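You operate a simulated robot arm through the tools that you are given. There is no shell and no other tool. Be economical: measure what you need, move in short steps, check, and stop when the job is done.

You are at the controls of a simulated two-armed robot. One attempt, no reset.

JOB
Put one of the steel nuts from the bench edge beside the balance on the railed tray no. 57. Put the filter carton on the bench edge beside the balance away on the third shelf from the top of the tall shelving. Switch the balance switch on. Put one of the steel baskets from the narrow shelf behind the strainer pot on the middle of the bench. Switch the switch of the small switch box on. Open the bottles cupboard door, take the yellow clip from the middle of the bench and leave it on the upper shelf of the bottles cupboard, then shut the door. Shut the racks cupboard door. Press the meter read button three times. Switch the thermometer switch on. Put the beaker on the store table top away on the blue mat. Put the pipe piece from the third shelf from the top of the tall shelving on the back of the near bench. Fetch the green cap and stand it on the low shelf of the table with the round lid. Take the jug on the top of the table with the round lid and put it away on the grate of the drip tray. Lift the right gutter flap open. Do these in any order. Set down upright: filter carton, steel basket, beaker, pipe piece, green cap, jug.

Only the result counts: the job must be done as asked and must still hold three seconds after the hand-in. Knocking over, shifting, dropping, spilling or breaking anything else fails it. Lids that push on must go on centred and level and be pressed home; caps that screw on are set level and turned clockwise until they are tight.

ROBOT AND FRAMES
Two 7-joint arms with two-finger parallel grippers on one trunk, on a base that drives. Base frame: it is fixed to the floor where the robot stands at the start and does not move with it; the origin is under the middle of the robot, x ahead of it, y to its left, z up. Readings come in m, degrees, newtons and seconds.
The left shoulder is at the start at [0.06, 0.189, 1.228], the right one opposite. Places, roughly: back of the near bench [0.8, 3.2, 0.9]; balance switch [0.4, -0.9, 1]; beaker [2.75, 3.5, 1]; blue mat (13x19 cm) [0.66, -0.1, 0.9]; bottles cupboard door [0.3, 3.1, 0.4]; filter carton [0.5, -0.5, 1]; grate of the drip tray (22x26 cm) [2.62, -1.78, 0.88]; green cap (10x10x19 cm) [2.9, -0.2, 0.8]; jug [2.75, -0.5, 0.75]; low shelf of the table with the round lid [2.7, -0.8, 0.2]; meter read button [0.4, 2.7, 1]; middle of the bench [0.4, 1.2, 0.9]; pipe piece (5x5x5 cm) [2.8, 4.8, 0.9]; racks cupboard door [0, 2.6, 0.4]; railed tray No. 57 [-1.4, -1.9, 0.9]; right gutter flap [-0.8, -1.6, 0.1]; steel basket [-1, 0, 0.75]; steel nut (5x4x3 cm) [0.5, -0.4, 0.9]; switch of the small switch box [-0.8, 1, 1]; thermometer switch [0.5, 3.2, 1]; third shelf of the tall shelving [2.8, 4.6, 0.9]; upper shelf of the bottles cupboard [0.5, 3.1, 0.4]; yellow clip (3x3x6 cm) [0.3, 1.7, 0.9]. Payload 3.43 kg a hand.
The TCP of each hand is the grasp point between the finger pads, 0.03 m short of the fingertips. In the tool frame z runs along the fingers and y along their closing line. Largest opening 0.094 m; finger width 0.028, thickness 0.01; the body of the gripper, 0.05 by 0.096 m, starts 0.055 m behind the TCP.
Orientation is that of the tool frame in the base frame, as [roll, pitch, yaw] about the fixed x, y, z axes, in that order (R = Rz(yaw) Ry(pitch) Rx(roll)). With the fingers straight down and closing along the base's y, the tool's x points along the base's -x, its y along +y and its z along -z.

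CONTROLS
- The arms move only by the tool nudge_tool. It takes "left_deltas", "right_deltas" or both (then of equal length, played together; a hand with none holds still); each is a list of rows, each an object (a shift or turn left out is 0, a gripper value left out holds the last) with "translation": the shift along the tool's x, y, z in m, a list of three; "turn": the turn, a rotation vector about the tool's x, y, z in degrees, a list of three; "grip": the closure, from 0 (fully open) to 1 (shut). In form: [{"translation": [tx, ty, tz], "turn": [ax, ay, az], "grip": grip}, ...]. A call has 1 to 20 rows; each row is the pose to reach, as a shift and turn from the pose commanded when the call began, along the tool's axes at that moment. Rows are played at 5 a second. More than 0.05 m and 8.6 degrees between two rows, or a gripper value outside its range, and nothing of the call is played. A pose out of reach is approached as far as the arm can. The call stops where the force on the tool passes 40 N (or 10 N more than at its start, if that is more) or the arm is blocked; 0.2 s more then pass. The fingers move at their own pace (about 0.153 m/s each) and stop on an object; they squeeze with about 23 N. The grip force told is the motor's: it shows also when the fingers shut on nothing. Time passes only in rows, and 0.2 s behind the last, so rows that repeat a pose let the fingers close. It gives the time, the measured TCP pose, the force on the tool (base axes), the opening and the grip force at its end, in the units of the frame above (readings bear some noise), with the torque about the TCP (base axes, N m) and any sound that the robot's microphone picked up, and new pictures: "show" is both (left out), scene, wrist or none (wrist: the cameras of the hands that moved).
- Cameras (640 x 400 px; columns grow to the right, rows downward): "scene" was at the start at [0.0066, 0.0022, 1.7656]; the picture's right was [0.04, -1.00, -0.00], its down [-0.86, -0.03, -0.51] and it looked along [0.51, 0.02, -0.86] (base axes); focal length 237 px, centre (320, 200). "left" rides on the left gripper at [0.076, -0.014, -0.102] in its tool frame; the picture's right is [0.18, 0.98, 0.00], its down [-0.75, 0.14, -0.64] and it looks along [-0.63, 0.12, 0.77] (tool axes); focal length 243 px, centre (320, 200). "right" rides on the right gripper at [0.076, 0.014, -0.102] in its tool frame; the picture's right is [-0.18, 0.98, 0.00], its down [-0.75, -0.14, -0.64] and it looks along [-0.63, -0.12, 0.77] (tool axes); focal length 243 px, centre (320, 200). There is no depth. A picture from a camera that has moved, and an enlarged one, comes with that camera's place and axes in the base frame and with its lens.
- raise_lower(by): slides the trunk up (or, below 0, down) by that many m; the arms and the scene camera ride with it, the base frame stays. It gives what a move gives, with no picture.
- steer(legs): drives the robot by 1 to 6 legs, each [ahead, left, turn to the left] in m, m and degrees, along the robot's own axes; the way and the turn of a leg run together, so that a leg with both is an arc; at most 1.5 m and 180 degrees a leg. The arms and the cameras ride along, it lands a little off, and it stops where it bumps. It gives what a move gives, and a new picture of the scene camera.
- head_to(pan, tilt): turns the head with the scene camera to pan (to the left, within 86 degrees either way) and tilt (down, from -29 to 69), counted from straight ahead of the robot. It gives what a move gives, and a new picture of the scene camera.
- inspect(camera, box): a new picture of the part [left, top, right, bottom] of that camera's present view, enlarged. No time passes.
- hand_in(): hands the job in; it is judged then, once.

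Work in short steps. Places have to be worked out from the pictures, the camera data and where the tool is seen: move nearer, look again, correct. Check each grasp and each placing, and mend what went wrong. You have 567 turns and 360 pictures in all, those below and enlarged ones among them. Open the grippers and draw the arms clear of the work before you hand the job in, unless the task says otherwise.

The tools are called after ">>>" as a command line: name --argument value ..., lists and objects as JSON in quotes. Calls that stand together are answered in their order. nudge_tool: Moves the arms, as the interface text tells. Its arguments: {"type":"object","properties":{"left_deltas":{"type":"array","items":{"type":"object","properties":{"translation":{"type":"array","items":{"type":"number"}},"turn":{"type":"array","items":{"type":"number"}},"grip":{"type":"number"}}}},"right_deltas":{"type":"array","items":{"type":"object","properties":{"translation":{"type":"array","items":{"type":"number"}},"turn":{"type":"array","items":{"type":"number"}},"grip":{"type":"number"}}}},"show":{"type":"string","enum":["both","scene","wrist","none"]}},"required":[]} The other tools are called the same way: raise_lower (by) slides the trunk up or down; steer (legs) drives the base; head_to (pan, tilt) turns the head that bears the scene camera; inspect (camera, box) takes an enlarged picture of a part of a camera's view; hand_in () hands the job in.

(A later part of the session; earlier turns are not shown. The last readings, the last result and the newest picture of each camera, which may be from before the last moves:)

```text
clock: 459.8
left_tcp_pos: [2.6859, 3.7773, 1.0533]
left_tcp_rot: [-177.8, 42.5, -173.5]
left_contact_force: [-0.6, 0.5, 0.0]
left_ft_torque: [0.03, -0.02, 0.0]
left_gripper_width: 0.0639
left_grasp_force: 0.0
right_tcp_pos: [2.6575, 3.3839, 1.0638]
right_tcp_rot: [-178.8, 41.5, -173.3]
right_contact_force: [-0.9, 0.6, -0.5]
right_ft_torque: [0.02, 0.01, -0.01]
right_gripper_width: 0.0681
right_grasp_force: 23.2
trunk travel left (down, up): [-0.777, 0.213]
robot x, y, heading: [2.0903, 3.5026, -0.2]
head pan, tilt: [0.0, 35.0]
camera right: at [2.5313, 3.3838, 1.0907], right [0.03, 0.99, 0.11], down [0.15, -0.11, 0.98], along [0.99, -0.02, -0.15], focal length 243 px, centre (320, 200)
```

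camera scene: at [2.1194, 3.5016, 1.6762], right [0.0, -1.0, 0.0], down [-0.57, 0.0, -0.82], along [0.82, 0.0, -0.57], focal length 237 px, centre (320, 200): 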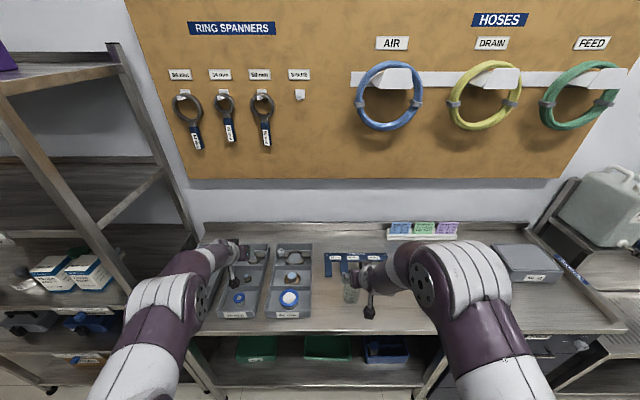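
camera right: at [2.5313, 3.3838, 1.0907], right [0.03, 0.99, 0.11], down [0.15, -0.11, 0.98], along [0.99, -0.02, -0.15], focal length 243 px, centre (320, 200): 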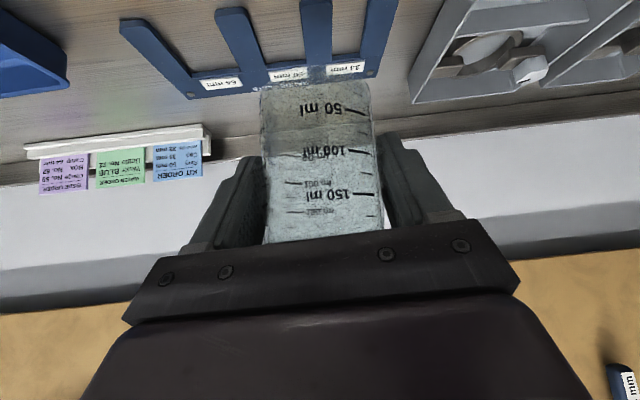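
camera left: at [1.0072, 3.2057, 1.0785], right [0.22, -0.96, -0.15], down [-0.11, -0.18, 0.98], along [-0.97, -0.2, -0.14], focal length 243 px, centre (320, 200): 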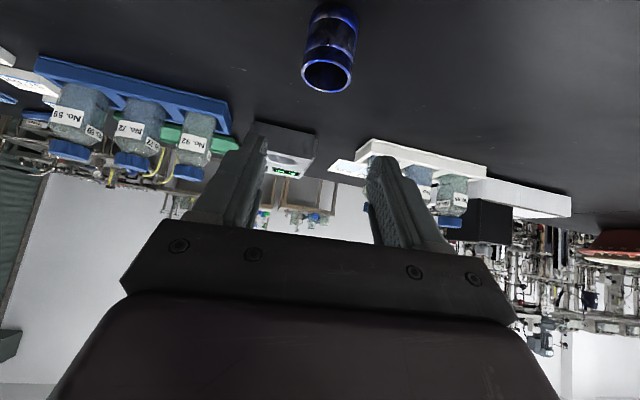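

Beaker held upright. I back away, turn to face -x and travel along the aisle to y≈-0.2.

>>> steer --legs '[[-0.42, 0, 0], [0, 0, 90], [0, 0, 90], [0, 1.4, 0], [0, 1.4, 0], [0, 0.9, 0]]'

>>> head_to --pan 0 --tilt 40

```text
clock: 487.6
left_tcp_pos: [1.1309, -0.5269, 1.0537]
left_tcp_rot: [-177.9, 42.4, 8.5]
left_contact_force: [-0.5, 0.2, -0.1]
left_ft_torque: [0.02, 0.0, -0.02]
left_gripper_width: 0.0637
left_grasp_force: 0.0
right_tcp_pos: [1.1456, -0.1318, 1.0637]
right_tcp_rot: [-178.9, 41.5, 8.8]
right_contact_force: [-0.2, 0.2, -1.0]
right_ft_torque: [-0.01, 0.02, 0.01]
right_gripper_width: 0.0672
right_grasp_force: 22.8
trunk travel left (down, up): [-0.777, 0.213]
robot x, y, heading: [1.7153, -0.2293, -178.2]
head pan, tilt: [0.0, 35.0]
camera scene: at [1.6858, -0.2321, 1.6761], right [-0.03, 1.0, 0.0], down [0.57, 0.02, -0.82], along [-0.82, -0.03, -0.57], focal length 237 px, centre (320, 200)
```

scene: 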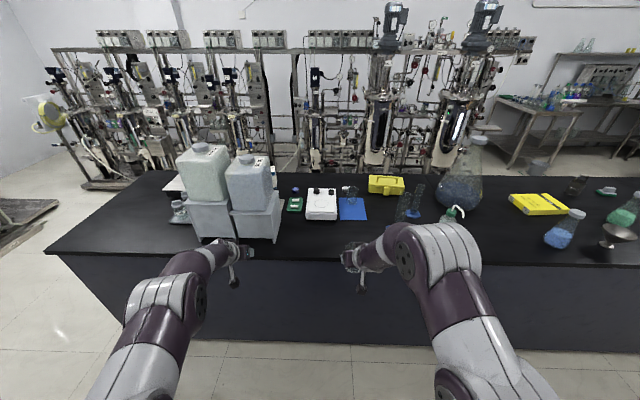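

```text
clock: 488.2
left_tcp_pos: [1.131, -0.5283, 1.0541]
left_tcp_rot: [-177.7, 42.5, 8.6]
left_contact_force: [0.2, 0.5, 0.2]
left_ft_torque: [0.01, -0.01, 0.0]
left_gripper_width: 0.0638
left_grasp_force: 0.0
right_tcp_pos: [1.146, -0.1331, 1.0644]
right_tcp_rot: [-178.8, 41.5, 8.8]
right_contact_force: [0.5, 0.1, -1.1]
right_ft_torque: [0.0, -0.06, 0.04]
right_gripper_width: 0.0669
right_grasp_force: 23.2
trunk travel left (down, up): [-0.777, 0.213]
robot x, y, heading: [1.7143, -0.2277, -178.3]
head pan, tilt: [0.0, 40.0]
camera scene: at [1.6888, -0.2325, 1.6686], right [-0.03, 1.0, 0.0], down [0.64, 0.02, -0.77], along [-0.77, -0.02, -0.64], focal length 237 px, centre (320, 200)
```

scene: 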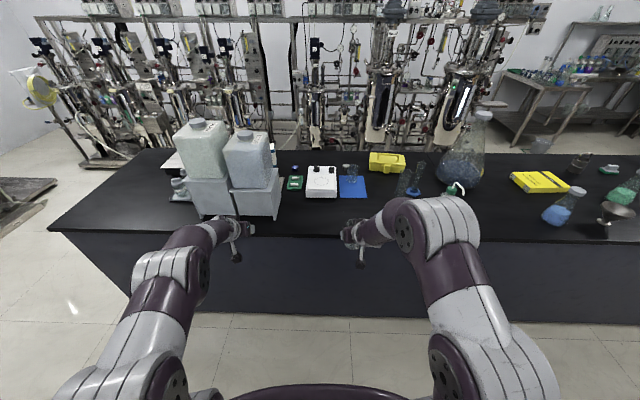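

I enlarge the mat; a glass thing seems to stand on it.

>>> inspect --camera "scene" --box '[280, 140, 440, 230]'

```text
4.00 times, centred on (360, 185) of scene
camera zoom: at [1.6888, -0.2325, 1.6686], right [-0.03, 1.0, 0.0], down [0.64, 0.02, -0.77], along [-0.77, -0.02, -0.64], focal length 949 px, centre (160, 260)
```

zoom: 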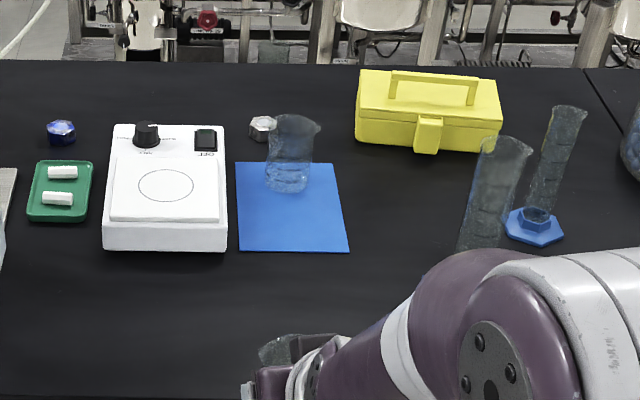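

An occupied beaker stands on the mat's far half; the free near half is centred at about (0.697,-0.083). First I draw the left hand back so it clears the water containers.

>>> nudge_tool --left_deltas '[{"translation": [0.01, 0, -0.04], "turn": [0, 6, 0]}, {"translation": [0.02, 0, -0.08], "turn": [0, 12, 0]}, {"translation": [0.04, 0, -0.12], "turn": [0, 18, 0]}, {"translation": [0.06, 0, -0.16], "turn": [0, 24, 0]}, {"translation": [0.08, 0, -0.19], "turn": [0, 30, 0]}, {"translation": [0.1, 0, -0.21], "turn": [0, 36, 0]}]' --show "none"

>>> steer --legs '[[0.36, -0.03, -1.7]]'

>>> nudge_tool --right_deltas '[{"translation": [0, 0, 0]}]' --show "wrist"

```text
clock: 489.6
left_tcp_pos: [1.3461, -0.5037, 1.1396]
left_tcp_rot: [-178.4, 6.4, 7.2]
left_contact_force: [0.3, -0.2, -0.5]
left_ft_torque: [0.02, 0.0, -0.03]
left_gripper_width: 0.0639
left_grasp_force: 0.1
right_tcp_pos: [1.1467, -0.1315, 1.0643]
right_tcp_rot: [-178.7, 41.5, 8.7]
right_contact_force: [-0.3, 0.4, -0.1]
right_ft_torque: [0.01, -0.02, 0.05]
right_gripper_width: 0.0672
right_grasp_force: 22.8
trunk travel left (down, up): [-0.777, 0.213]
robot x, y, heading: [1.7106, -0.2311, -178.3]
head pan, tilt: [0.0, 40.0]
```

```text
clock: 491.9
left_tcp_pos: [0.9796, -0.4682, 1.14]
left_tcp_rot: [-178.3, 6.5, 5.4]
left_contact_force: [-0.9, -0.3, 0.3]
left_ft_torque: [-0.02, 0.03, 0.02]
left_gripper_width: 0.0639
left_grasp_force: 0.0
right_tcp_pos: [0.7926, -0.091, 1.064]
right_tcp_rot: [-178.9, 41.5, 7.0]
right_contact_force: [0.2, 0.5, -0.8]
right_ft_torque: [-0.01, -0.01, -0.03]
right_gripper_width: 0.0669
right_grasp_force: 22.4
trunk travel left (down, up): [-0.777, 0.213]
robot x, y, heading: [1.3566, -0.2074, -180.3]
head pan, tilt: [0.0, 40.0]
camera scene: at [1.3314, -0.208, 1.6686], right [0.0, 1.0, 0.0], down [0.64, 0.0, -0.77], along [-0.77, 0.0, -0.64], focal length 237 px, centre (320, 200)
```

scene: 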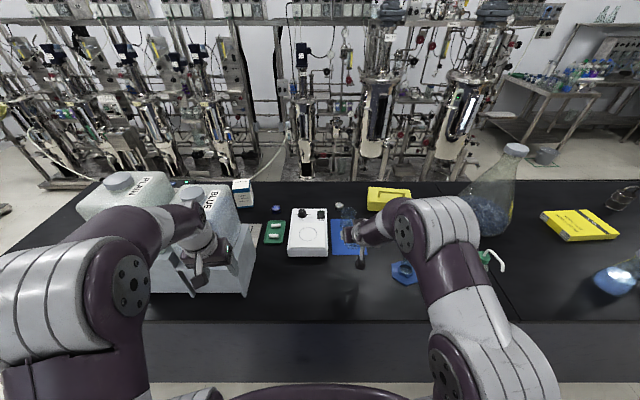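

```text
clock: 492.3
left_tcp_pos: [0.98, -0.4676, 1.1401]
left_tcp_rot: [-178.3, 6.5, 5.4]
left_contact_force: [0.2, 0.0, -0.6]
left_ft_torque: [-0.02, -0.01, 0.01]
left_gripper_width: 0.064
left_grasp_force: 0.1
right_tcp_pos: [0.791, -0.0906, 1.065]
right_tcp_rot: [-178.8, 41.5, 7.0]
right_contact_force: [0.2, -0.7, -0.8]
right_ft_torque: [-0.02, -0.01, 0.0]
right_gripper_width: 0.0668
right_grasp_force: 23.4
trunk travel left (down, up): [-0.777, 0.213]
robot x, y, heading: [1.3561, -0.2068, -179.9]
head pan, tilt: [0.0, 40.0]
camera right: at [0.9178, -0.0926, 1.0904], right [-0.03, -0.99, 0.11], down [-0.15, 0.11, 0.98], along [-0.99, 0.01, -0.15], focal length 243 px, centre (320, 200)
```

right: 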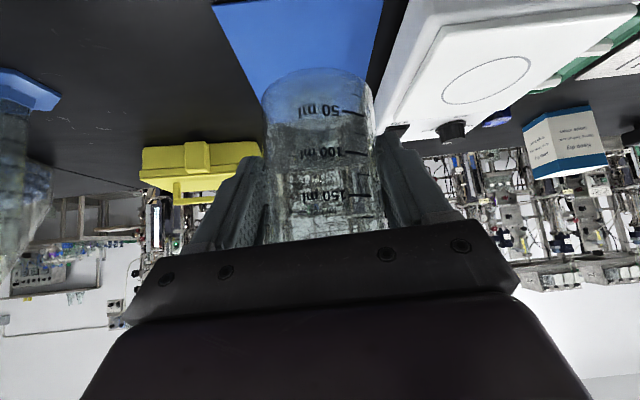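

I reach forward to x≈0.697 and lower to 0.995, then look.

>>> nudge_tool --right_deltas '[{"translation": [-0.023, -0.006, 0.0205]}, {"translation": [-0.046, -0.012, 0.041]}, {"translation": [-0.069, -0.018, 0.0616]}, {"translation": [-0.046, -0.018, 0.088]}, {"translation": [-0.0226, -0.018, 0.114]}]' --show "wrist"

>>> inspect --camera "scene" --box '[280, 180, 420, 290]'

```text
clock: 493.5
left_tcp_pos: [0.9787, -0.4683, 1.1402]
left_tcp_rot: [-178.3, 6.5, 5.5]
left_contact_force: [-0.5, 0.2, -0.9]
left_ft_torque: [0.03, -0.03, 0.01]
left_gripper_width: 0.0638
left_grasp_force: 0.0
right_tcp_pos: [0.6968, -0.0804, 0.9924]
right_tcp_rot: [-178.9, 41.5, 7.0]
right_contact_force: [-0.2, -0.1, -1.5]
right_ft_torque: [-0.02, 0.07, -0.01]
right_gripper_width: 0.0673
right_grasp_force: 23.3
right hand out of reach, approached as far as the arm can: row 3
trunk travel left (down, up): [-0.777, 0.213]
robot x, y, heading: [1.3577, -0.2091, -179.9]
head pan, tilt: [0.0, 40.0]
camera right: at [0.8219, -0.0832, 1.0189], right [-0.03, -0.99, 0.11], down [-0.15, 0.11, 0.98], along [-0.99, 0.01, -0.15], focal length 243 px, centre (320, 200)
```

right: 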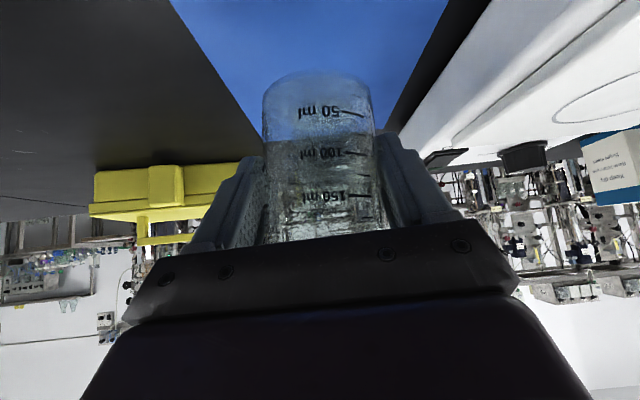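

```text
3.64 times, centred on (350, 235) of scene
camera zoom: at [1.3298, -0.2078, 1.6686], right [0.0, 1.0, 0.0], down [0.64, 0.0, -0.77], along [-0.77, 0.0, -0.64], focal length 862 px, centre (211, 73)
```

zoom: 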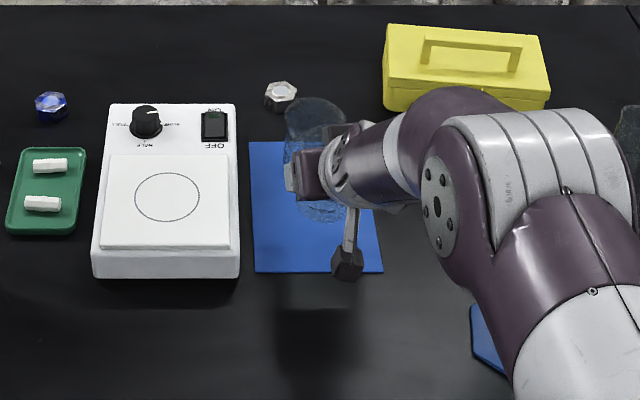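

Position over the mat's near half is good. I lower in small steps to contact.

>>> nudge_tool --right_deltas '[{"translation": [0.002, 0.006, 0.0023]}, {"translation": [0.004, 0.006, 0.0045]}, {"translation": [0.006, 0.006, 0.0068]}, {"translation": [0.008, 0.006, 0.009]}, {"translation": [0.01, 0.006, 0.0112]}, {"translation": [0.012, 0.006, 0.0135]}, {"translation": [0.0145, 0.006, 0.016]}, {"translation": [0.017, 0.006, 0.0185]}]' --show "none"

```text
clock: 495.3
left_tcp_pos: [0.9807, -0.4684, 1.1389]
left_tcp_rot: [-178.4, 6.5, 5.4]
left_contact_force: [0.8, 0.2, -0.7]
left_ft_torque: [0.03, 0.02, -0.01]
left_gripper_width: 0.0637
left_grasp_force: 0.0
right_tcp_pos: [0.6989, -0.0899, 0.9688]
right_tcp_rot: [-178.7, 41.6, 7.0]
right_contact_force: [-0.1, -0.3, -1.0]
right_ft_torque: [0.0, 0.02, 0.0]
right_gripper_width: 0.0672
right_grasp_force: 23.2
trunk travel left (down, up): [-0.777, 0.213]
robot x, y, heading: [1.3514, -0.2049, -179.8]
head pan, tilt: [0.0, 40.0]
```

Not yet in contact; I continue down.

>>> nudge_tool --right_deltas '[{"translation": [0.002, 0, 0.0023]}, {"translation": [0.004, 0, 0.0045]}, {"translation": [0.006, 0, 0.0068]}, {"translation": [0.008, 0, 0.009]}, {"translation": [0.01, 0, 0.0112]}]' --show "none"

```text
clock: 496.5
left_tcp_pos: [0.9802, -0.4687, 1.1405]
left_tcp_rot: [-178.3, 6.6, 5.4]
left_contact_force: [0.7, 0.4, -0.4]
left_ft_torque: [0.0, -0.04, 0.0]
left_gripper_width: 0.064
left_grasp_force: 0.1
right_tcp_pos: [0.698, -0.0881, 0.9553]
right_tcp_rot: [-178.8, 41.6, 7.1]
right_contact_force: [0.8, -1.5, 5.5]
right_ft_torque: [0.06, -0.03, -0.02]
right_gripper_width: 0.0669
right_grasp_force: 23.2
trunk travel left (down, up): [-0.777, 0.213]
robot x, y, heading: [1.36, -0.2095, -180.0]
head pan, tilt: [0.0, 40.0]
```

Touching (5.5 N). I open and withdraw along the tool axis.

>>> nudge_tool --right_deltas '[{"translation": [0.001, 0, 0.001], "grip": 0.2}, {"translation": [0.001, 0, 0.001], "grip": 0.02}, {"translation": [0.001, 0, 0.001], "grip": 0.02}]' --show "none"

>>> nudge_tool --right_deltas '[{"translation": [0, 0, -0.03]}, {"translation": [-0.005, 0, -0.07]}, {"translation": [-0.01, 0, -0.11]}, {"translation": [-0.02, 0, -0.15]}]' --show "wrist"

```text
clock: 497.3
left_tcp_pos: [0.9793, -0.4681, 1.1402]
left_tcp_rot: [-178.3, 6.5, 5.3]
left_contact_force: [0.1, -0.2, -0.1]
left_ft_torque: [0.0, 0.02, -0.04]
left_gripper_width: 0.064
left_grasp_force: 0.0
right_tcp_pos: [0.6986, -0.0869, 0.9528]
right_tcp_rot: [-178.8, 41.5, 7.1]
right_contact_force: [0.6, 0.2, -1.0]
right_ft_torque: [-0.01, -0.01, 0.02]
right_gripper_width: 0.0921
right_grasp_force: 0.1
trunk travel left (down, up): [-0.777, 0.213]
robot x, y, heading: [1.3582, -0.2078, -179.9]
head pan, tilt: [0.0, 40.0]
```

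```text
clock: 498.3
left_tcp_pos: [0.9807, -0.4676, 1.1393]
left_tcp_rot: [-178.4, 6.6, 5.4]
left_contact_force: [-0.7, 0.3, -0.2]
left_ft_torque: [-0.02, -0.01, 0.03]
left_gripper_width: 0.0641
left_grasp_force: 0.0
right_tcp_pos: [0.7855, -0.0814, 1.0801]
right_tcp_rot: [-178.9, 41.5, 7.0]
right_contact_force: [1.1, 0.1, -0.4]
right_ft_torque: [0.01, 0.02, -0.01]
right_gripper_width: 0.0921
right_grasp_force: 0.1
trunk travel left (down, up): [-0.777, 0.213]
robot x, y, heading: [1.3561, -0.2086, -179.7]
head pan, tilt: [0.0, 40.0]
camera right: at [0.9109, -0.0829, 1.1053], right [-0.03, -0.99, 0.11], down [-0.15, 0.11, 0.98], along [-0.99, 0.01, -0.15], focal length 243 px, centre (320, 200)
```

right: 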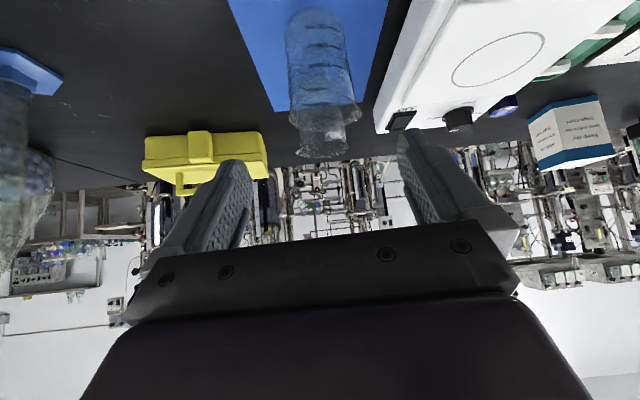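

Beaker stands on the mat. Next the jug and green cap: I back off and turn to face the other side.

>>> steer --legs '[[-0.35, 0, 0], [0, 0, 90], [0, 0, 90], [0, -0.4, 0]]'

>>> head_to --pan 0 --tilt 35

```text
clock: 510.2
left_tcp_pos: [2.0793, -0.361, 1.1402]
left_tcp_rot: [-178.3, 6.5, -176.9]
left_contact_force: [0.1, -0.6, 0.1]
left_ft_torque: [0.02, 0.0, -0.01]
left_gripper_width: 0.0641
left_grasp_force: 0.0
right_tcp_pos: [2.2586, -0.7554, 1.0784]
right_tcp_rot: [-178.9, 41.5, -175.3]
right_contact_force: [-1.0, 0.0, -0.3]
right_ft_torque: [0.02, 0.01, -0.01]
right_gripper_width: 0.092
right_grasp_force: 0.1
trunk travel left (down, up): [-0.777, 0.213]
robot x, y, heading: [1.6894, -0.6058, -2.3]
head pan, tilt: [0.0, 40.0]
camera scene: at [1.7159, -0.6064, 1.6686], right [-0.04, -1.0, 0.0], down [-0.64, 0.03, -0.77], along [0.77, -0.03, -0.64], focal length 237 px, centre (320, 200)
```

scene: 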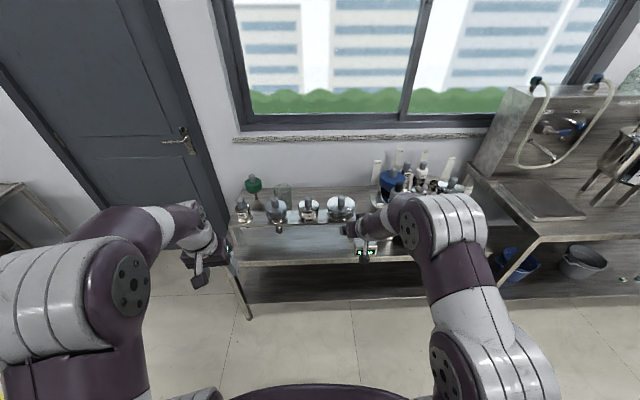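

```text
clock: 510.9
left_tcp_pos: [2.0794, -0.3608, 1.1417]
left_tcp_rot: [-178.4, 6.5, -176.9]
left_contact_force: [-0.9, -0.2, 0.1]
left_ft_torque: [-0.03, 0.02, 0.0]
left_gripper_width: 0.0636
left_grasp_force: 0.0
right_tcp_pos: [2.2593, -0.7563, 1.0781]
right_tcp_rot: [-178.9, 41.4, -175.3]
right_contact_force: [0.1, 0.0, 0.3]
right_ft_torque: [-0.02, 0.02, 0.0]
right_gripper_width: 0.092
right_grasp_force: 0.0
trunk travel left (down, up): [-0.777, 0.213]
robot x, y, heading: [1.6918, -0.6073, -2.5]
head pan, tilt: [0.0, 35.0]
camera scene: at [1.7189, -0.6077, 1.6761], right [-0.04, -1.0, 0.0], down [-0.57, 0.02, -0.82], along [0.82, -0.03, -0.57], focal length 237 px, centre (320, 200)
```

scene: 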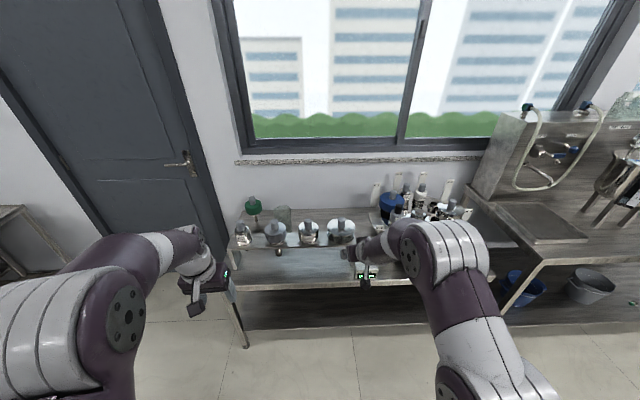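

>>> inspect --camera "scene" --box '[215, 160, 385, 300]'

>>> inspect --camera "scene" --box '[340, 150, 640, 340]'

```text
2.86 times, centred on (300, 230) of scene
camera zoom: at [1.7189, -0.6077, 1.6761], right [-0.04, -1.0, 0.0], down [-0.57, 0.02, -0.82], along [0.82, -0.03, -0.57], focal length 678 px, centre (377, 114)
```

zoom: 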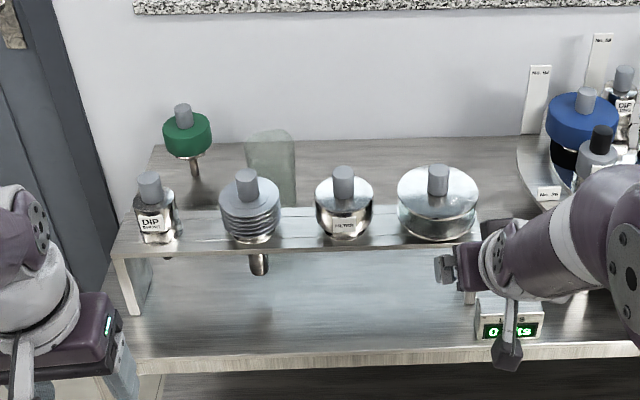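

```text
2.11 times, centred on (490, 245) of scene
camera zoom: at [1.7189, -0.6077, 1.6761], right [-0.04, -1.0, 0.0], down [-0.57, 0.02, -0.82], along [0.82, -0.03, -0.57], focal length 499 px, centre (-38, 105)
```

zoom: 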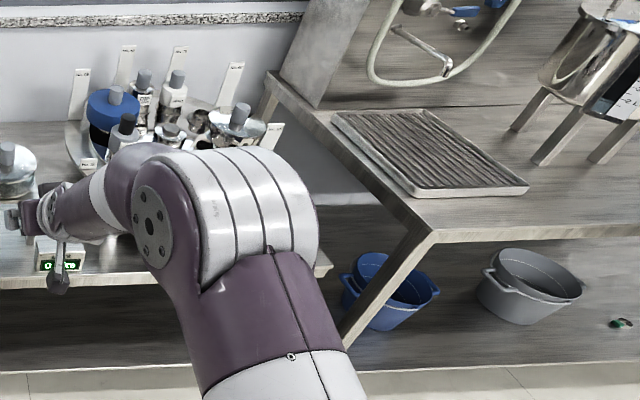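

The jug (glass) is behind the little rack at about (2.70,-0.45); the green cap at the back left. I tilt the left hand to 40°, open, and move nearer.

>>> nudge_tool --left_deltas '[{"translation": [-0.03, 0, -0.01], "turn": [0, -6, 0], "grip": 0}, {"translation": [-0.06, 0, -0.02], "turn": [0, -12, 0]}, {"translation": [-0.09, 0, -0.02], "turn": [0, -18, 0]}, {"translation": [-0.12, 0, -0.02], "turn": [0, -24, 0]}, {"translation": [-0.15, 0, -0.02], "turn": [0, -30, 0]}, {"translation": [-0.17, 0, -0.02], "turn": [0, -34, 0]}]' --show "none"

>>> steer --legs '[[0.2, -0.08, 2.4]]'

>>> nudge_tool --left_deltas '[{"translation": [0, 0, 0]}]' --show "wrist"

```text
clock: 512.3
left_tcp_pos: [2.2472, -0.3498, 1.1817]
left_tcp_rot: [-177.7, 40.6, -175.7]
left_contact_force: [-1.3, -0.4, 0.8]
left_ft_torque: [-0.02, -0.04, 0.01]
left_gripper_width: 0.0939
left_grasp_force: 0.1
right_tcp_pos: [2.2601, -0.7561, 1.0788]
right_tcp_rot: [-178.7, 41.6, -175.2]
right_contact_force: [0.2, -0.6, -0.2]
right_ft_torque: [0.01, -0.01, -0.01]
right_gripper_width: 0.0921
right_grasp_force: 0.0
trunk travel left (down, up): [-0.777, 0.213]
robot x, y, heading: [1.6907, -0.6042, -2.5]
head pan, tilt: [0.0, 35.0]
```

```text
clock: 514.0
left_tcp_pos: [2.4316, -0.4094, 1.1807]
left_tcp_rot: [-177.8, 40.5, -173.1]
left_contact_force: [-0.2, 0.3, 0.4]
left_ft_torque: [0.01, -0.04, 0.02]
left_gripper_width: 0.0939
left_grasp_force: 0.1
right_tcp_pos: [2.4624, -0.8126, 1.0792]
right_tcp_rot: [-178.8, 41.4, -172.7]
right_contact_force: [0.8, -0.3, -0.2]
right_ft_torque: [-0.02, 0.01, -0.01]
right_gripper_width: 0.0921
right_grasp_force: 0.0
trunk travel left (down, up): [-0.777, 0.213]
robot x, y, heading: [1.8905, -0.6868, 0.0]
head pan, tilt: [0.0, 35.0]
camera scene: at [1.9156, -0.6895, 1.6762], right [0.01, -1.0, 0.0], down [-0.57, 0.0, -0.82], along [0.82, 0.0, -0.57], focal length 237 px, centre (320, 200)
```

scene: 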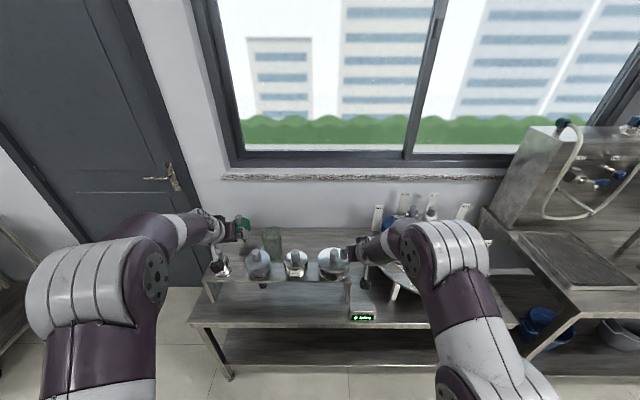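

```text
clock: 514.4
left_tcp_pos: [2.4322, -0.4078, 1.182]
left_tcp_rot: [-177.8, 40.6, -173.2]
left_contact_force: [0.0, -0.5, -0.9]
left_ft_torque: [-0.03, -0.04, 0.0]
left_gripper_width: 0.0941
left_grasp_force: 0.1
right_tcp_pos: [2.4622, -0.8135, 1.0799]
right_tcp_rot: [-178.8, 41.6, -172.5]
right_contact_force: [-0.7, -0.4, -0.3]
right_ft_torque: [0.01, 0.02, 0.03]
right_gripper_width: 0.0923
right_grasp_force: 0.1
trunk travel left (down, up): [-0.777, 0.213]
robot x, y, heading: [1.8884, -0.6896, 0.5]
head pan, tilt: [0.0, 35.0]
camera left: at [2.309, -0.4329, 1.21], right [-0.23, 0.96, -0.15], down [0.14, 0.18, 0.97], along [0.96, 0.21, -0.17], focal length 243 px, centre (320, 200)
```

left: 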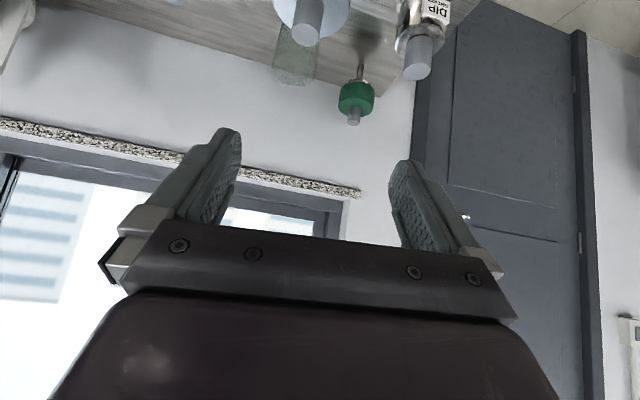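

Jug rim ≈(2.87,-0.43,0.82), cap ≈(2.90,-0.25,0.81); table top ≈0.68. I enlarge the jug and cap.

>>> inspect --camera "left" --box '[230, 0, 450, 140]'

>>> inspect --camera "scene" --box '[190, 200, 360, 300]'

```text
2.86 times, centred on (340, 70) of left
camera zoom: at [2.309, -0.4329, 1.21], right [-0.23, 0.96, -0.15], down [0.14, 0.18, 0.97], along [0.96, 0.21, -0.17], focal length 693 px, centre (263, 571)
```

zoom: 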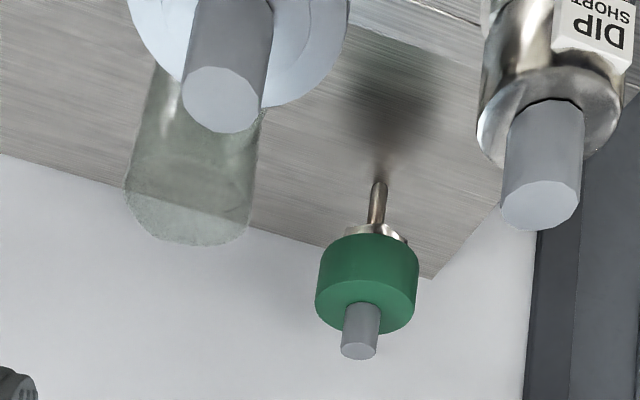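

```text
3.76 times, centred on (275, 250) of scene
camera zoom: at [1.9143, -0.689, 1.6762], right [0.01, -1.0, 0.0], down [-0.57, 0.0, -0.82], along [0.82, 0.0, -0.57], focal length 893 px, centre (489, 12)
```

zoom: 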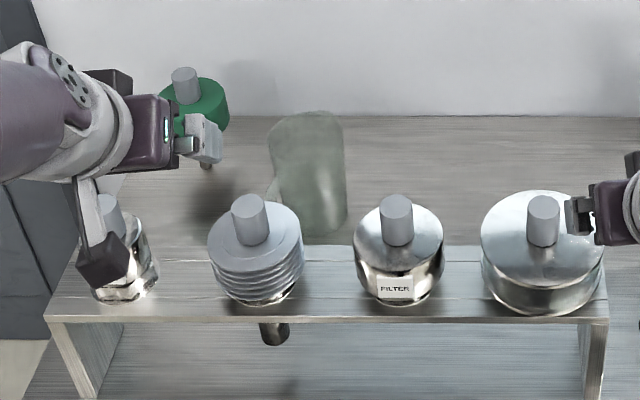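

I move closer for a better measurement.

>>> steer --legs '[[0.18, 0, -0.3]]'

>>> nudge_tool --left_deltas '[{"translation": [0.015, -0.02, 0.02]}, {"translation": [0.03, -0.04, 0.04]}]' --show "both"

```text
clock: 515.9
left_tcp_pos: [2.6121, -0.4116, 1.1813]
left_tcp_rot: [-177.8, 40.6, -173.3]
left_contact_force: [0.2, 0.9, 0.5]
left_ft_torque: [0.0, 0.01, 0.02]
left_gripper_width: 0.0941
left_grasp_force: 0.1
right_tcp_pos: [2.6396, -0.8153, 1.0795]
right_tcp_rot: [-178.8, 41.5, -173.0]
right_contact_force: [0.7, 0.1, 0.0]
right_ft_torque: [-0.04, 0.02, 0.04]
right_gripper_width: 0.0922
right_grasp_force: 0.1
trunk travel left (down, up): [-0.777, 0.213]
robot x, y, heading: [2.0687, -0.6872, 0.3]
head pan, tilt: [0.0, 35.0]
camera scene: at [2.0937, -0.6893, 1.6762], right [0.0, -1.0, 0.0], down [-0.57, 0.0, -0.82], along [0.82, 0.0, -0.57], focal length 237 px, centre (320, 200)
```

scene: 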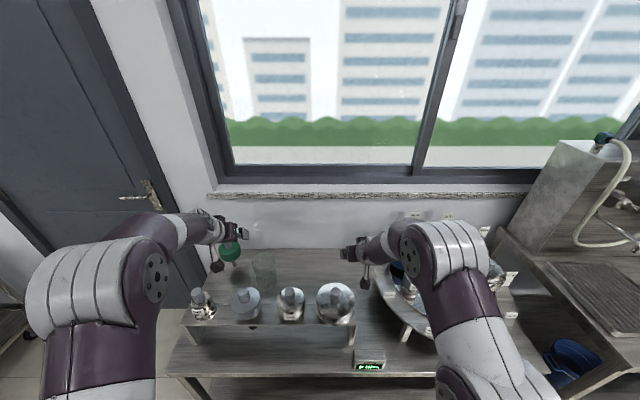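

```text
clock: 516.5
left_tcp_pos: [2.621, -0.4517, 1.1307]
left_tcp_rot: [-177.8, 40.5, -173.3]
left_contact_force: [0.0, 0.5, -0.5]
left_ft_torque: [-0.03, -0.01, -0.01]
left_gripper_width: 0.094
left_grasp_force: 0.0
right_tcp_pos: [2.6416, -0.8153, 1.0778]
right_tcp_rot: [-178.9, 41.5, -173.0]
right_contact_force: [0.5, -0.5, 0.3]
right_ft_torque: [0.02, 0.0, 0.0]
right_gripper_width: 0.092
right_grasp_force: 0.0
trunk travel left (down, up): [-0.777, 0.213]
robot x, y, heading: [2.0658, -0.6829, -0.2]
head pan, tilt: [0.0, 35.0]
camera scene: at [2.0964, -0.6897, 1.6761], right [0.0, -1.0, 0.0], down [-0.57, 0.0, -0.82], along [0.82, 0.0, -0.57], focal length 237 px, centre (320, 200)
camera left: at [2.4989, -0.4753, 1.1592], right [-0.23, 0.96, -0.15], down [0.14, 0.18, 0.97], along [0.96, 0.2, -0.18], focal length 243 px, centre (320, 200)
```

scene: 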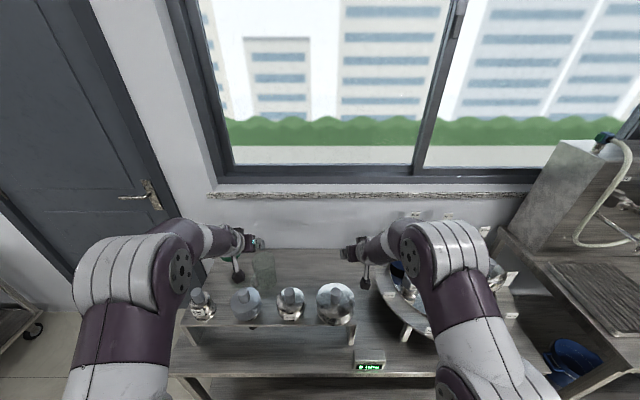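
left: 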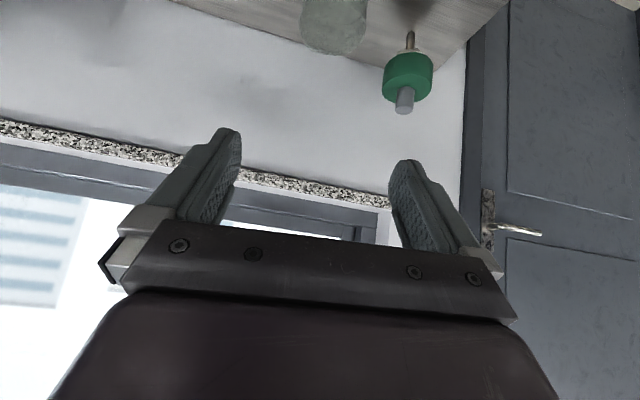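

Rim centre ≈(2.83,-0.425,0.845). I enlarge the jug in the newest left and scene views.

>>> inspect --camera "left" --box '[270, 0, 450, 120]'

>>> inspect --camera "scene" --box '[220, 235, 310, 330]'

```text
3.33 times, centred on (360, 60) of left
camera zoom: at [2.4989, -0.4753, 1.1592], right [-0.23, 0.96, -0.15], down [0.14, 0.18, 0.97], along [0.96, 0.2, -0.18], focal length 809 px, centre (187, 667)
```

zoom: 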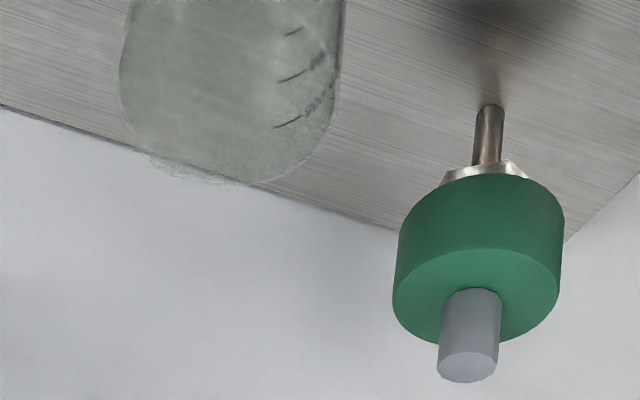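

```text
4.21 times, centred on (265, 282) of scene
camera zoom: at [2.0964, -0.6897, 1.6761], right [0.0, -1.0, 0.0], down [-0.57, 0.0, -0.82], along [0.82, 0.0, -0.57], focal length 998 px, centre (552, -147)
```

zoom: 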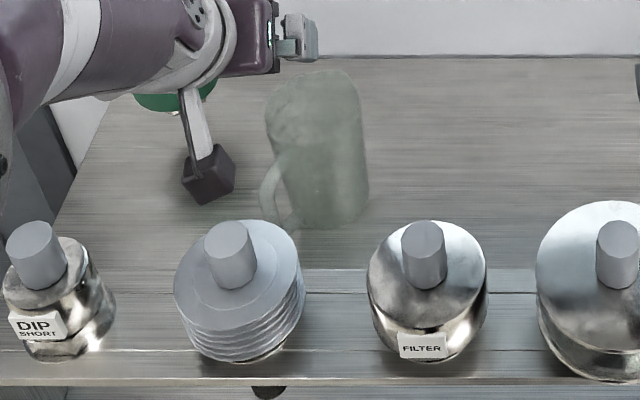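

The jug's handle is on the +y side, so I will pinch the -y wall near the rim (y≈-0.479). First I pull the right hand back and set the left's height and opening, then drive 0.1 m ahead.

>>> nudge_tool --right_deltas '[{"translation": [0.02, 0, -0.035]}, {"translation": [0.04, 0, -0.07]}, {"translation": [0.06, 0, -0.11]}, {"translation": [0.08, 0, -0.15]}]' --left_deltas '[{"translation": [0, -0.01, 0], "grip": 0.45}, {"translation": [0, -0.02, 0]}, {"translation": [0, -0.027, 0]}, {"translation": [0, -0.027, 0]}]' --show "none"

>>> steer --legs '[[0.09, 0, 0.2]]'

>>> nudge_tool --left_deltas '[{"translation": [0.03, 0, 0.035]}, {"translation": [0.06, 0, 0.07]}, {"translation": [0.09, 0, 0.105]}, {"translation": [0.115, 0, 0.135]}]' --show "both"

```text
clock: 517.5
left_tcp_pos: [2.6192, -0.4791, 1.1324]
left_tcp_rot: [-177.9, 40.6, -173.4]
left_contact_force: [-0.2, 0.8, 0.0]
left_ft_torque: [0.02, -0.03, -0.01]
left_gripper_width: 0.0518
left_grasp_force: 0.1
right_tcp_pos: [2.48, -0.8318, 1.1386]
right_tcp_rot: [-178.9, 41.5, -173.0]
right_contact_force: [0.2, 0.1, 0.7]
right_ft_torque: [0.0, 0.0, -0.01]
right_gripper_width: 0.0922
right_grasp_force: 0.1
trunk travel left (down, up): [-0.777, 0.213]
robot x, y, heading: [2.0639, -0.6886, 0.1]
head pan, tilt: [0.0, 35.0]
```

```text
clock: 518.6
left_tcp_pos: [2.7096, -0.4761, 1.1335]
left_tcp_rot: [-177.7, 40.5, -173.2]
left_contact_force: [-0.2, 0.4, 0.3]
left_ft_torque: [-0.01, 0.02, -0.01]
left_gripper_width: 0.0518
left_grasp_force: 0.0
right_tcp_pos: [2.5738, -0.8305, 1.136]
right_tcp_rot: [-178.8, 41.6, -172.7]
right_contact_force: [-0.6, 1.0, 0.1]
right_ft_torque: [-0.02, 0.04, 0.0]
right_gripper_width: 0.092
right_grasp_force: 0.0
trunk travel left (down, up): [-0.777, 0.213]
robot x, y, heading: [2.1526, -0.6878, -0.1]
head pan, tilt: [0.0, 35.0]
camera scene: at [2.1837, -0.689, 1.6762], right [0.0, -1.0, 0.0], down [-0.57, 0.0, -0.82], along [0.82, 0.0, -0.57], focal length 237 px, centre (320, 200)
```

scene: 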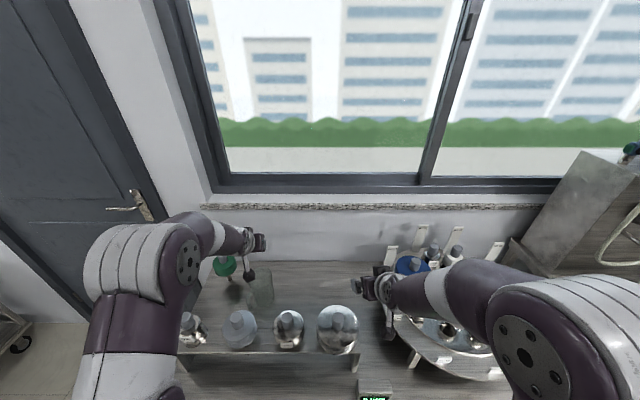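

```text
clock: 519.6
left_tcp_pos: [2.7084, -0.4783, 0.9717]
left_tcp_rot: [-178.1, 40.4, -173.1]
left_contact_force: [0.6, 0.0, -0.3]
left_ft_torque: [0.03, -0.01, -0.01]
left_gripper_width: 0.0518
left_grasp_force: 0.0
left hand out of reach, approached as far as the arm can: row 4
right_tcp_pos: [2.5732, -0.8303, 1.1371]
right_tcp_rot: [-178.8, 41.5, -172.7]
right_contact_force: [-0.1, 0.0, -0.4]
right_ft_torque: [-0.03, 0.0, 0.03]
right_gripper_width: 0.0919
right_grasp_force: 0.2
trunk travel left (down, up): [-0.777, 0.213]
robot x, y, heading: [2.1571, -0.6941, 0.3]
head pan, tilt: [0.0, 35.0]
camera scene: at [2.1838, -0.689, 1.6762], right [0.0, -1.0, 0.0], down [-0.57, 0.0, -0.82], along [0.82, 0.0, -0.57], focal length 237 px, centre (320, 200)
camera left: at [2.5874, -0.5034, 1.0011], right [-0.24, 0.96, -0.14], down [0.14, 0.18, 0.97], along [0.96, 0.21, -0.18], focal length 243 px, centre (320, 200)
```

scene: 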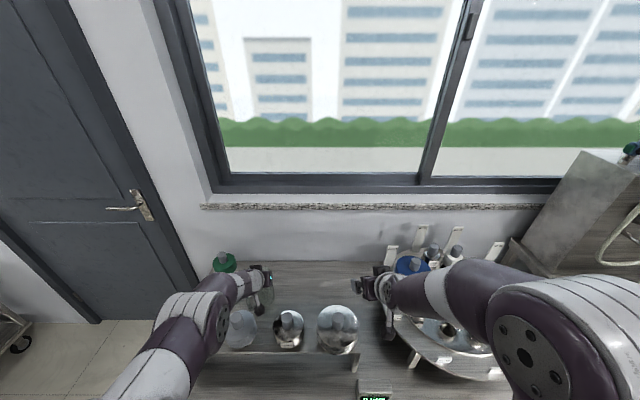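
left: 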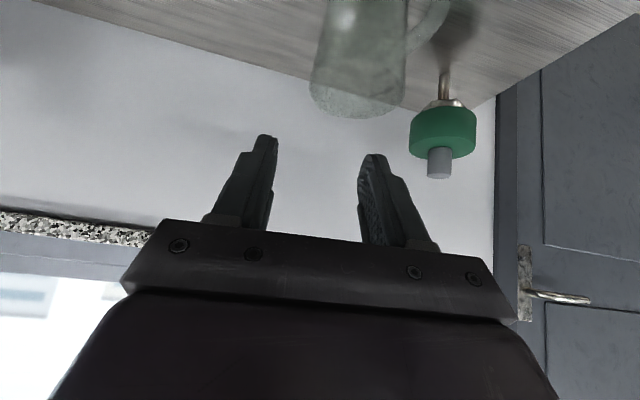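

I approach to 4 cm short and check.

>>> nudge_tool --left_deltas '[{"translation": [0.002, -0.002, 0.043]}, {"translation": [0.004, -0.004, 0.086]}, {"translation": [0.005, -0.006, 0.128]}]' --show "wrist"

```text
clock: 520.4
left_tcp_pos: [2.7897, -0.4797, 0.8703]
left_tcp_rot: [-177.8, 40.5, -173.3]
left_contact_force: [-0.4, 1.1, -0.9]
left_ft_torque: [0.01, 0.02, 0.03]
left_gripper_width: 0.0515
left_grasp_force: 0.1
right_tcp_pos: [2.5742, -0.8302, 1.1366]
right_tcp_rot: [-178.8, 41.4, -172.9]
right_contact_force: [0.5, 0.7, -0.1]
right_ft_torque: [0.04, 0.01, -0.01]
right_gripper_width: 0.0922
right_grasp_force: 0.0
trunk travel left (down, up): [-0.777, 0.213]
robot x, y, heading: [2.1574, -0.6868, 0.3]
head pan, tilt: [0.0, 35.0]
camera left: at [2.6678, -0.5043, 0.8994], right [-0.23, 0.96, -0.15], down [0.14, 0.18, 0.97], along [0.96, 0.2, -0.17], focal length 243 px, centre (320, 200)
```

left: 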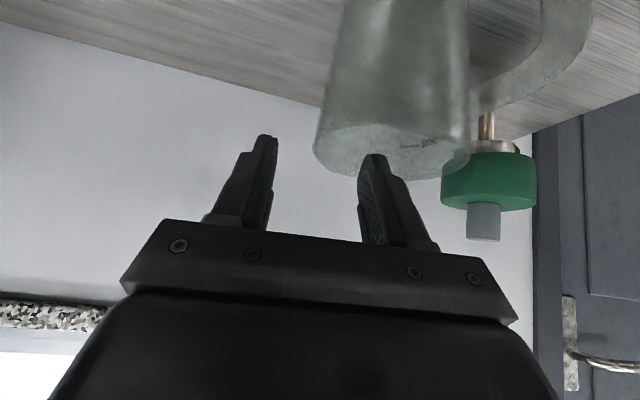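

The rim's -y edge lies midway between the fingers. I lower the last 4 cm and close.

>>> nudge_tool --left_deltas '[{"translation": [0.005, -0.002, 0.022]}, {"translation": [0.01, -0.003, 0.044]}]' --show "none"

>>> nudge_tool --left_deltas '[{"grip": 0.7}, {"grip": 1}, {"grip": 1}, {"grip": 1}]' --show "wrist"

```text
clock: 521.0
left_tcp_pos: [2.811, -0.4802, 0.831]
left_tcp_rot: [-177.8, 40.4, -173.2]
left_contact_force: [0.9, 0.2, -0.3]
left_ft_torque: [0.0, -0.01, -0.02]
left_gripper_width: 0.0516
left_grasp_force: 0.1
right_tcp_pos: [2.5736, -0.8295, 1.1367]
right_tcp_rot: [-178.8, 41.4, -172.8]
right_contact_force: [0.1, -0.1, -0.1]
right_ft_torque: [-0.01, 0.02, 0.01]
right_gripper_width: 0.0919
right_grasp_force: 0.1
trunk travel left (down, up): [-0.777, 0.213]
robot x, y, heading: [2.1546, -0.6865, 0.1]
head pan, tilt: [0.0, 35.0]
```

```text
clock: 522.0
left_tcp_pos: [2.8102, -0.4803, 0.8337]
left_tcp_rot: [-177.9, 40.6, -173.3]
left_contact_force: [2.0, 0.5, 5.3]
left_ft_torque: [0.05, -0.22, -0.02]
left_gripper_width: 0.0115
left_grasp_force: 22.8
right_tcp_pos: [2.5727, -0.8305, 1.1369]
right_tcp_rot: [-178.9, 41.4, -172.8]
right_contact_force: [-0.5, 0.1, -0.1]
right_ft_torque: [0.04, 0.01, -0.01]
right_gripper_width: 0.0919
right_grasp_force: 0.2
trunk travel left (down, up): [-0.777, 0.213]
robot x, y, heading: [2.1566, -0.6896, 0.1]
head pan, tilt: [0.0, 35.0]
camera left: at [2.6885, -0.5052, 0.8602], right [-0.23, 0.96, -0.15], down [0.14, 0.18, 0.97], along [0.96, 0.2, -0.17], focal length 243 px, centre (320, 200)
```

left: 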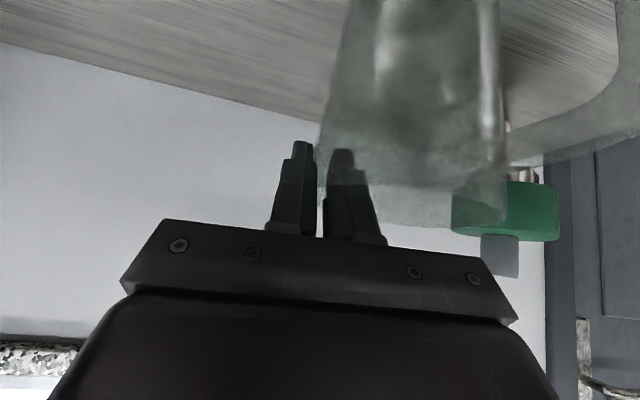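

Wall pinched (0.0115). Lift gently.

>>> nudge_tool --left_deltas '[{"translation": [-0.013, 0, -0.015], "grip": 1}, {"translation": [-0.026, 0, -0.03]}, {"translation": [-0.045, 0, -0.053]}, {"translation": [-0.065, 0, -0.076]}]' --show "both"

```text
clock: 523.0
left_tcp_pos: [2.8109, -0.4806, 0.9327]
left_tcp_rot: [-177.9, 40.4, -173.2]
left_contact_force: [0.2, -0.6, -1.1]
left_ft_torque: [-0.05, 0.0, -0.01]
left_gripper_width: 0.011
left_grasp_force: 22.9
right_tcp_pos: [2.5727, -0.8301, 1.1374]
right_tcp_rot: [-179.0, 41.4, -172.8]
right_contact_force: [0.1, -0.8, -0.2]
right_ft_torque: [0.03, 0.03, 0.01]
right_gripper_width: 0.0921
right_grasp_force: 0.2
trunk travel left (down, up): [-0.777, 0.213]
robot x, y, heading: [2.1563, -0.69, 0.2]
head pan, tilt: [0.0, 35.0]
camera scene: at [2.1833, -0.6892, 1.6761], right [0.0, -1.0, 0.0], down [-0.57, 0.0, -0.82], along [0.82, 0.0, -0.57], focal length 237 px, centre (320, 200)
camera left: at [2.6887, -0.504, 0.9617], right [-0.23, 0.96, -0.15], down [0.14, 0.18, 0.97], along [0.96, 0.2, -0.18], focal length 243 px, centre (320, 200)
```

scene: 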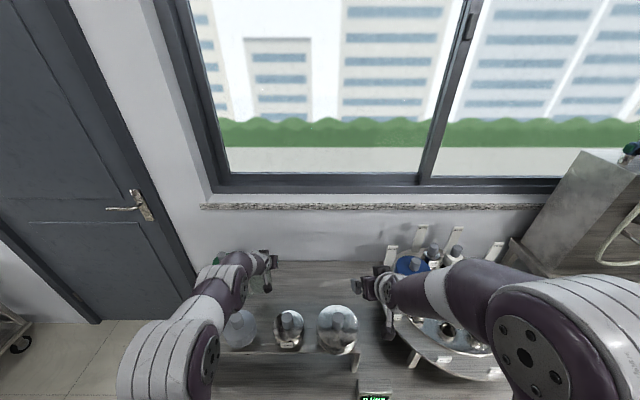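
left: 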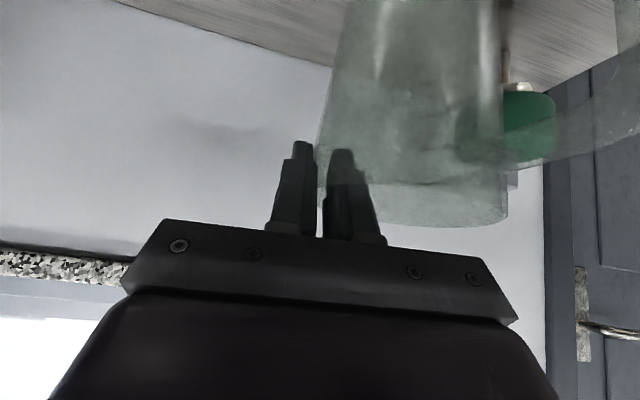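

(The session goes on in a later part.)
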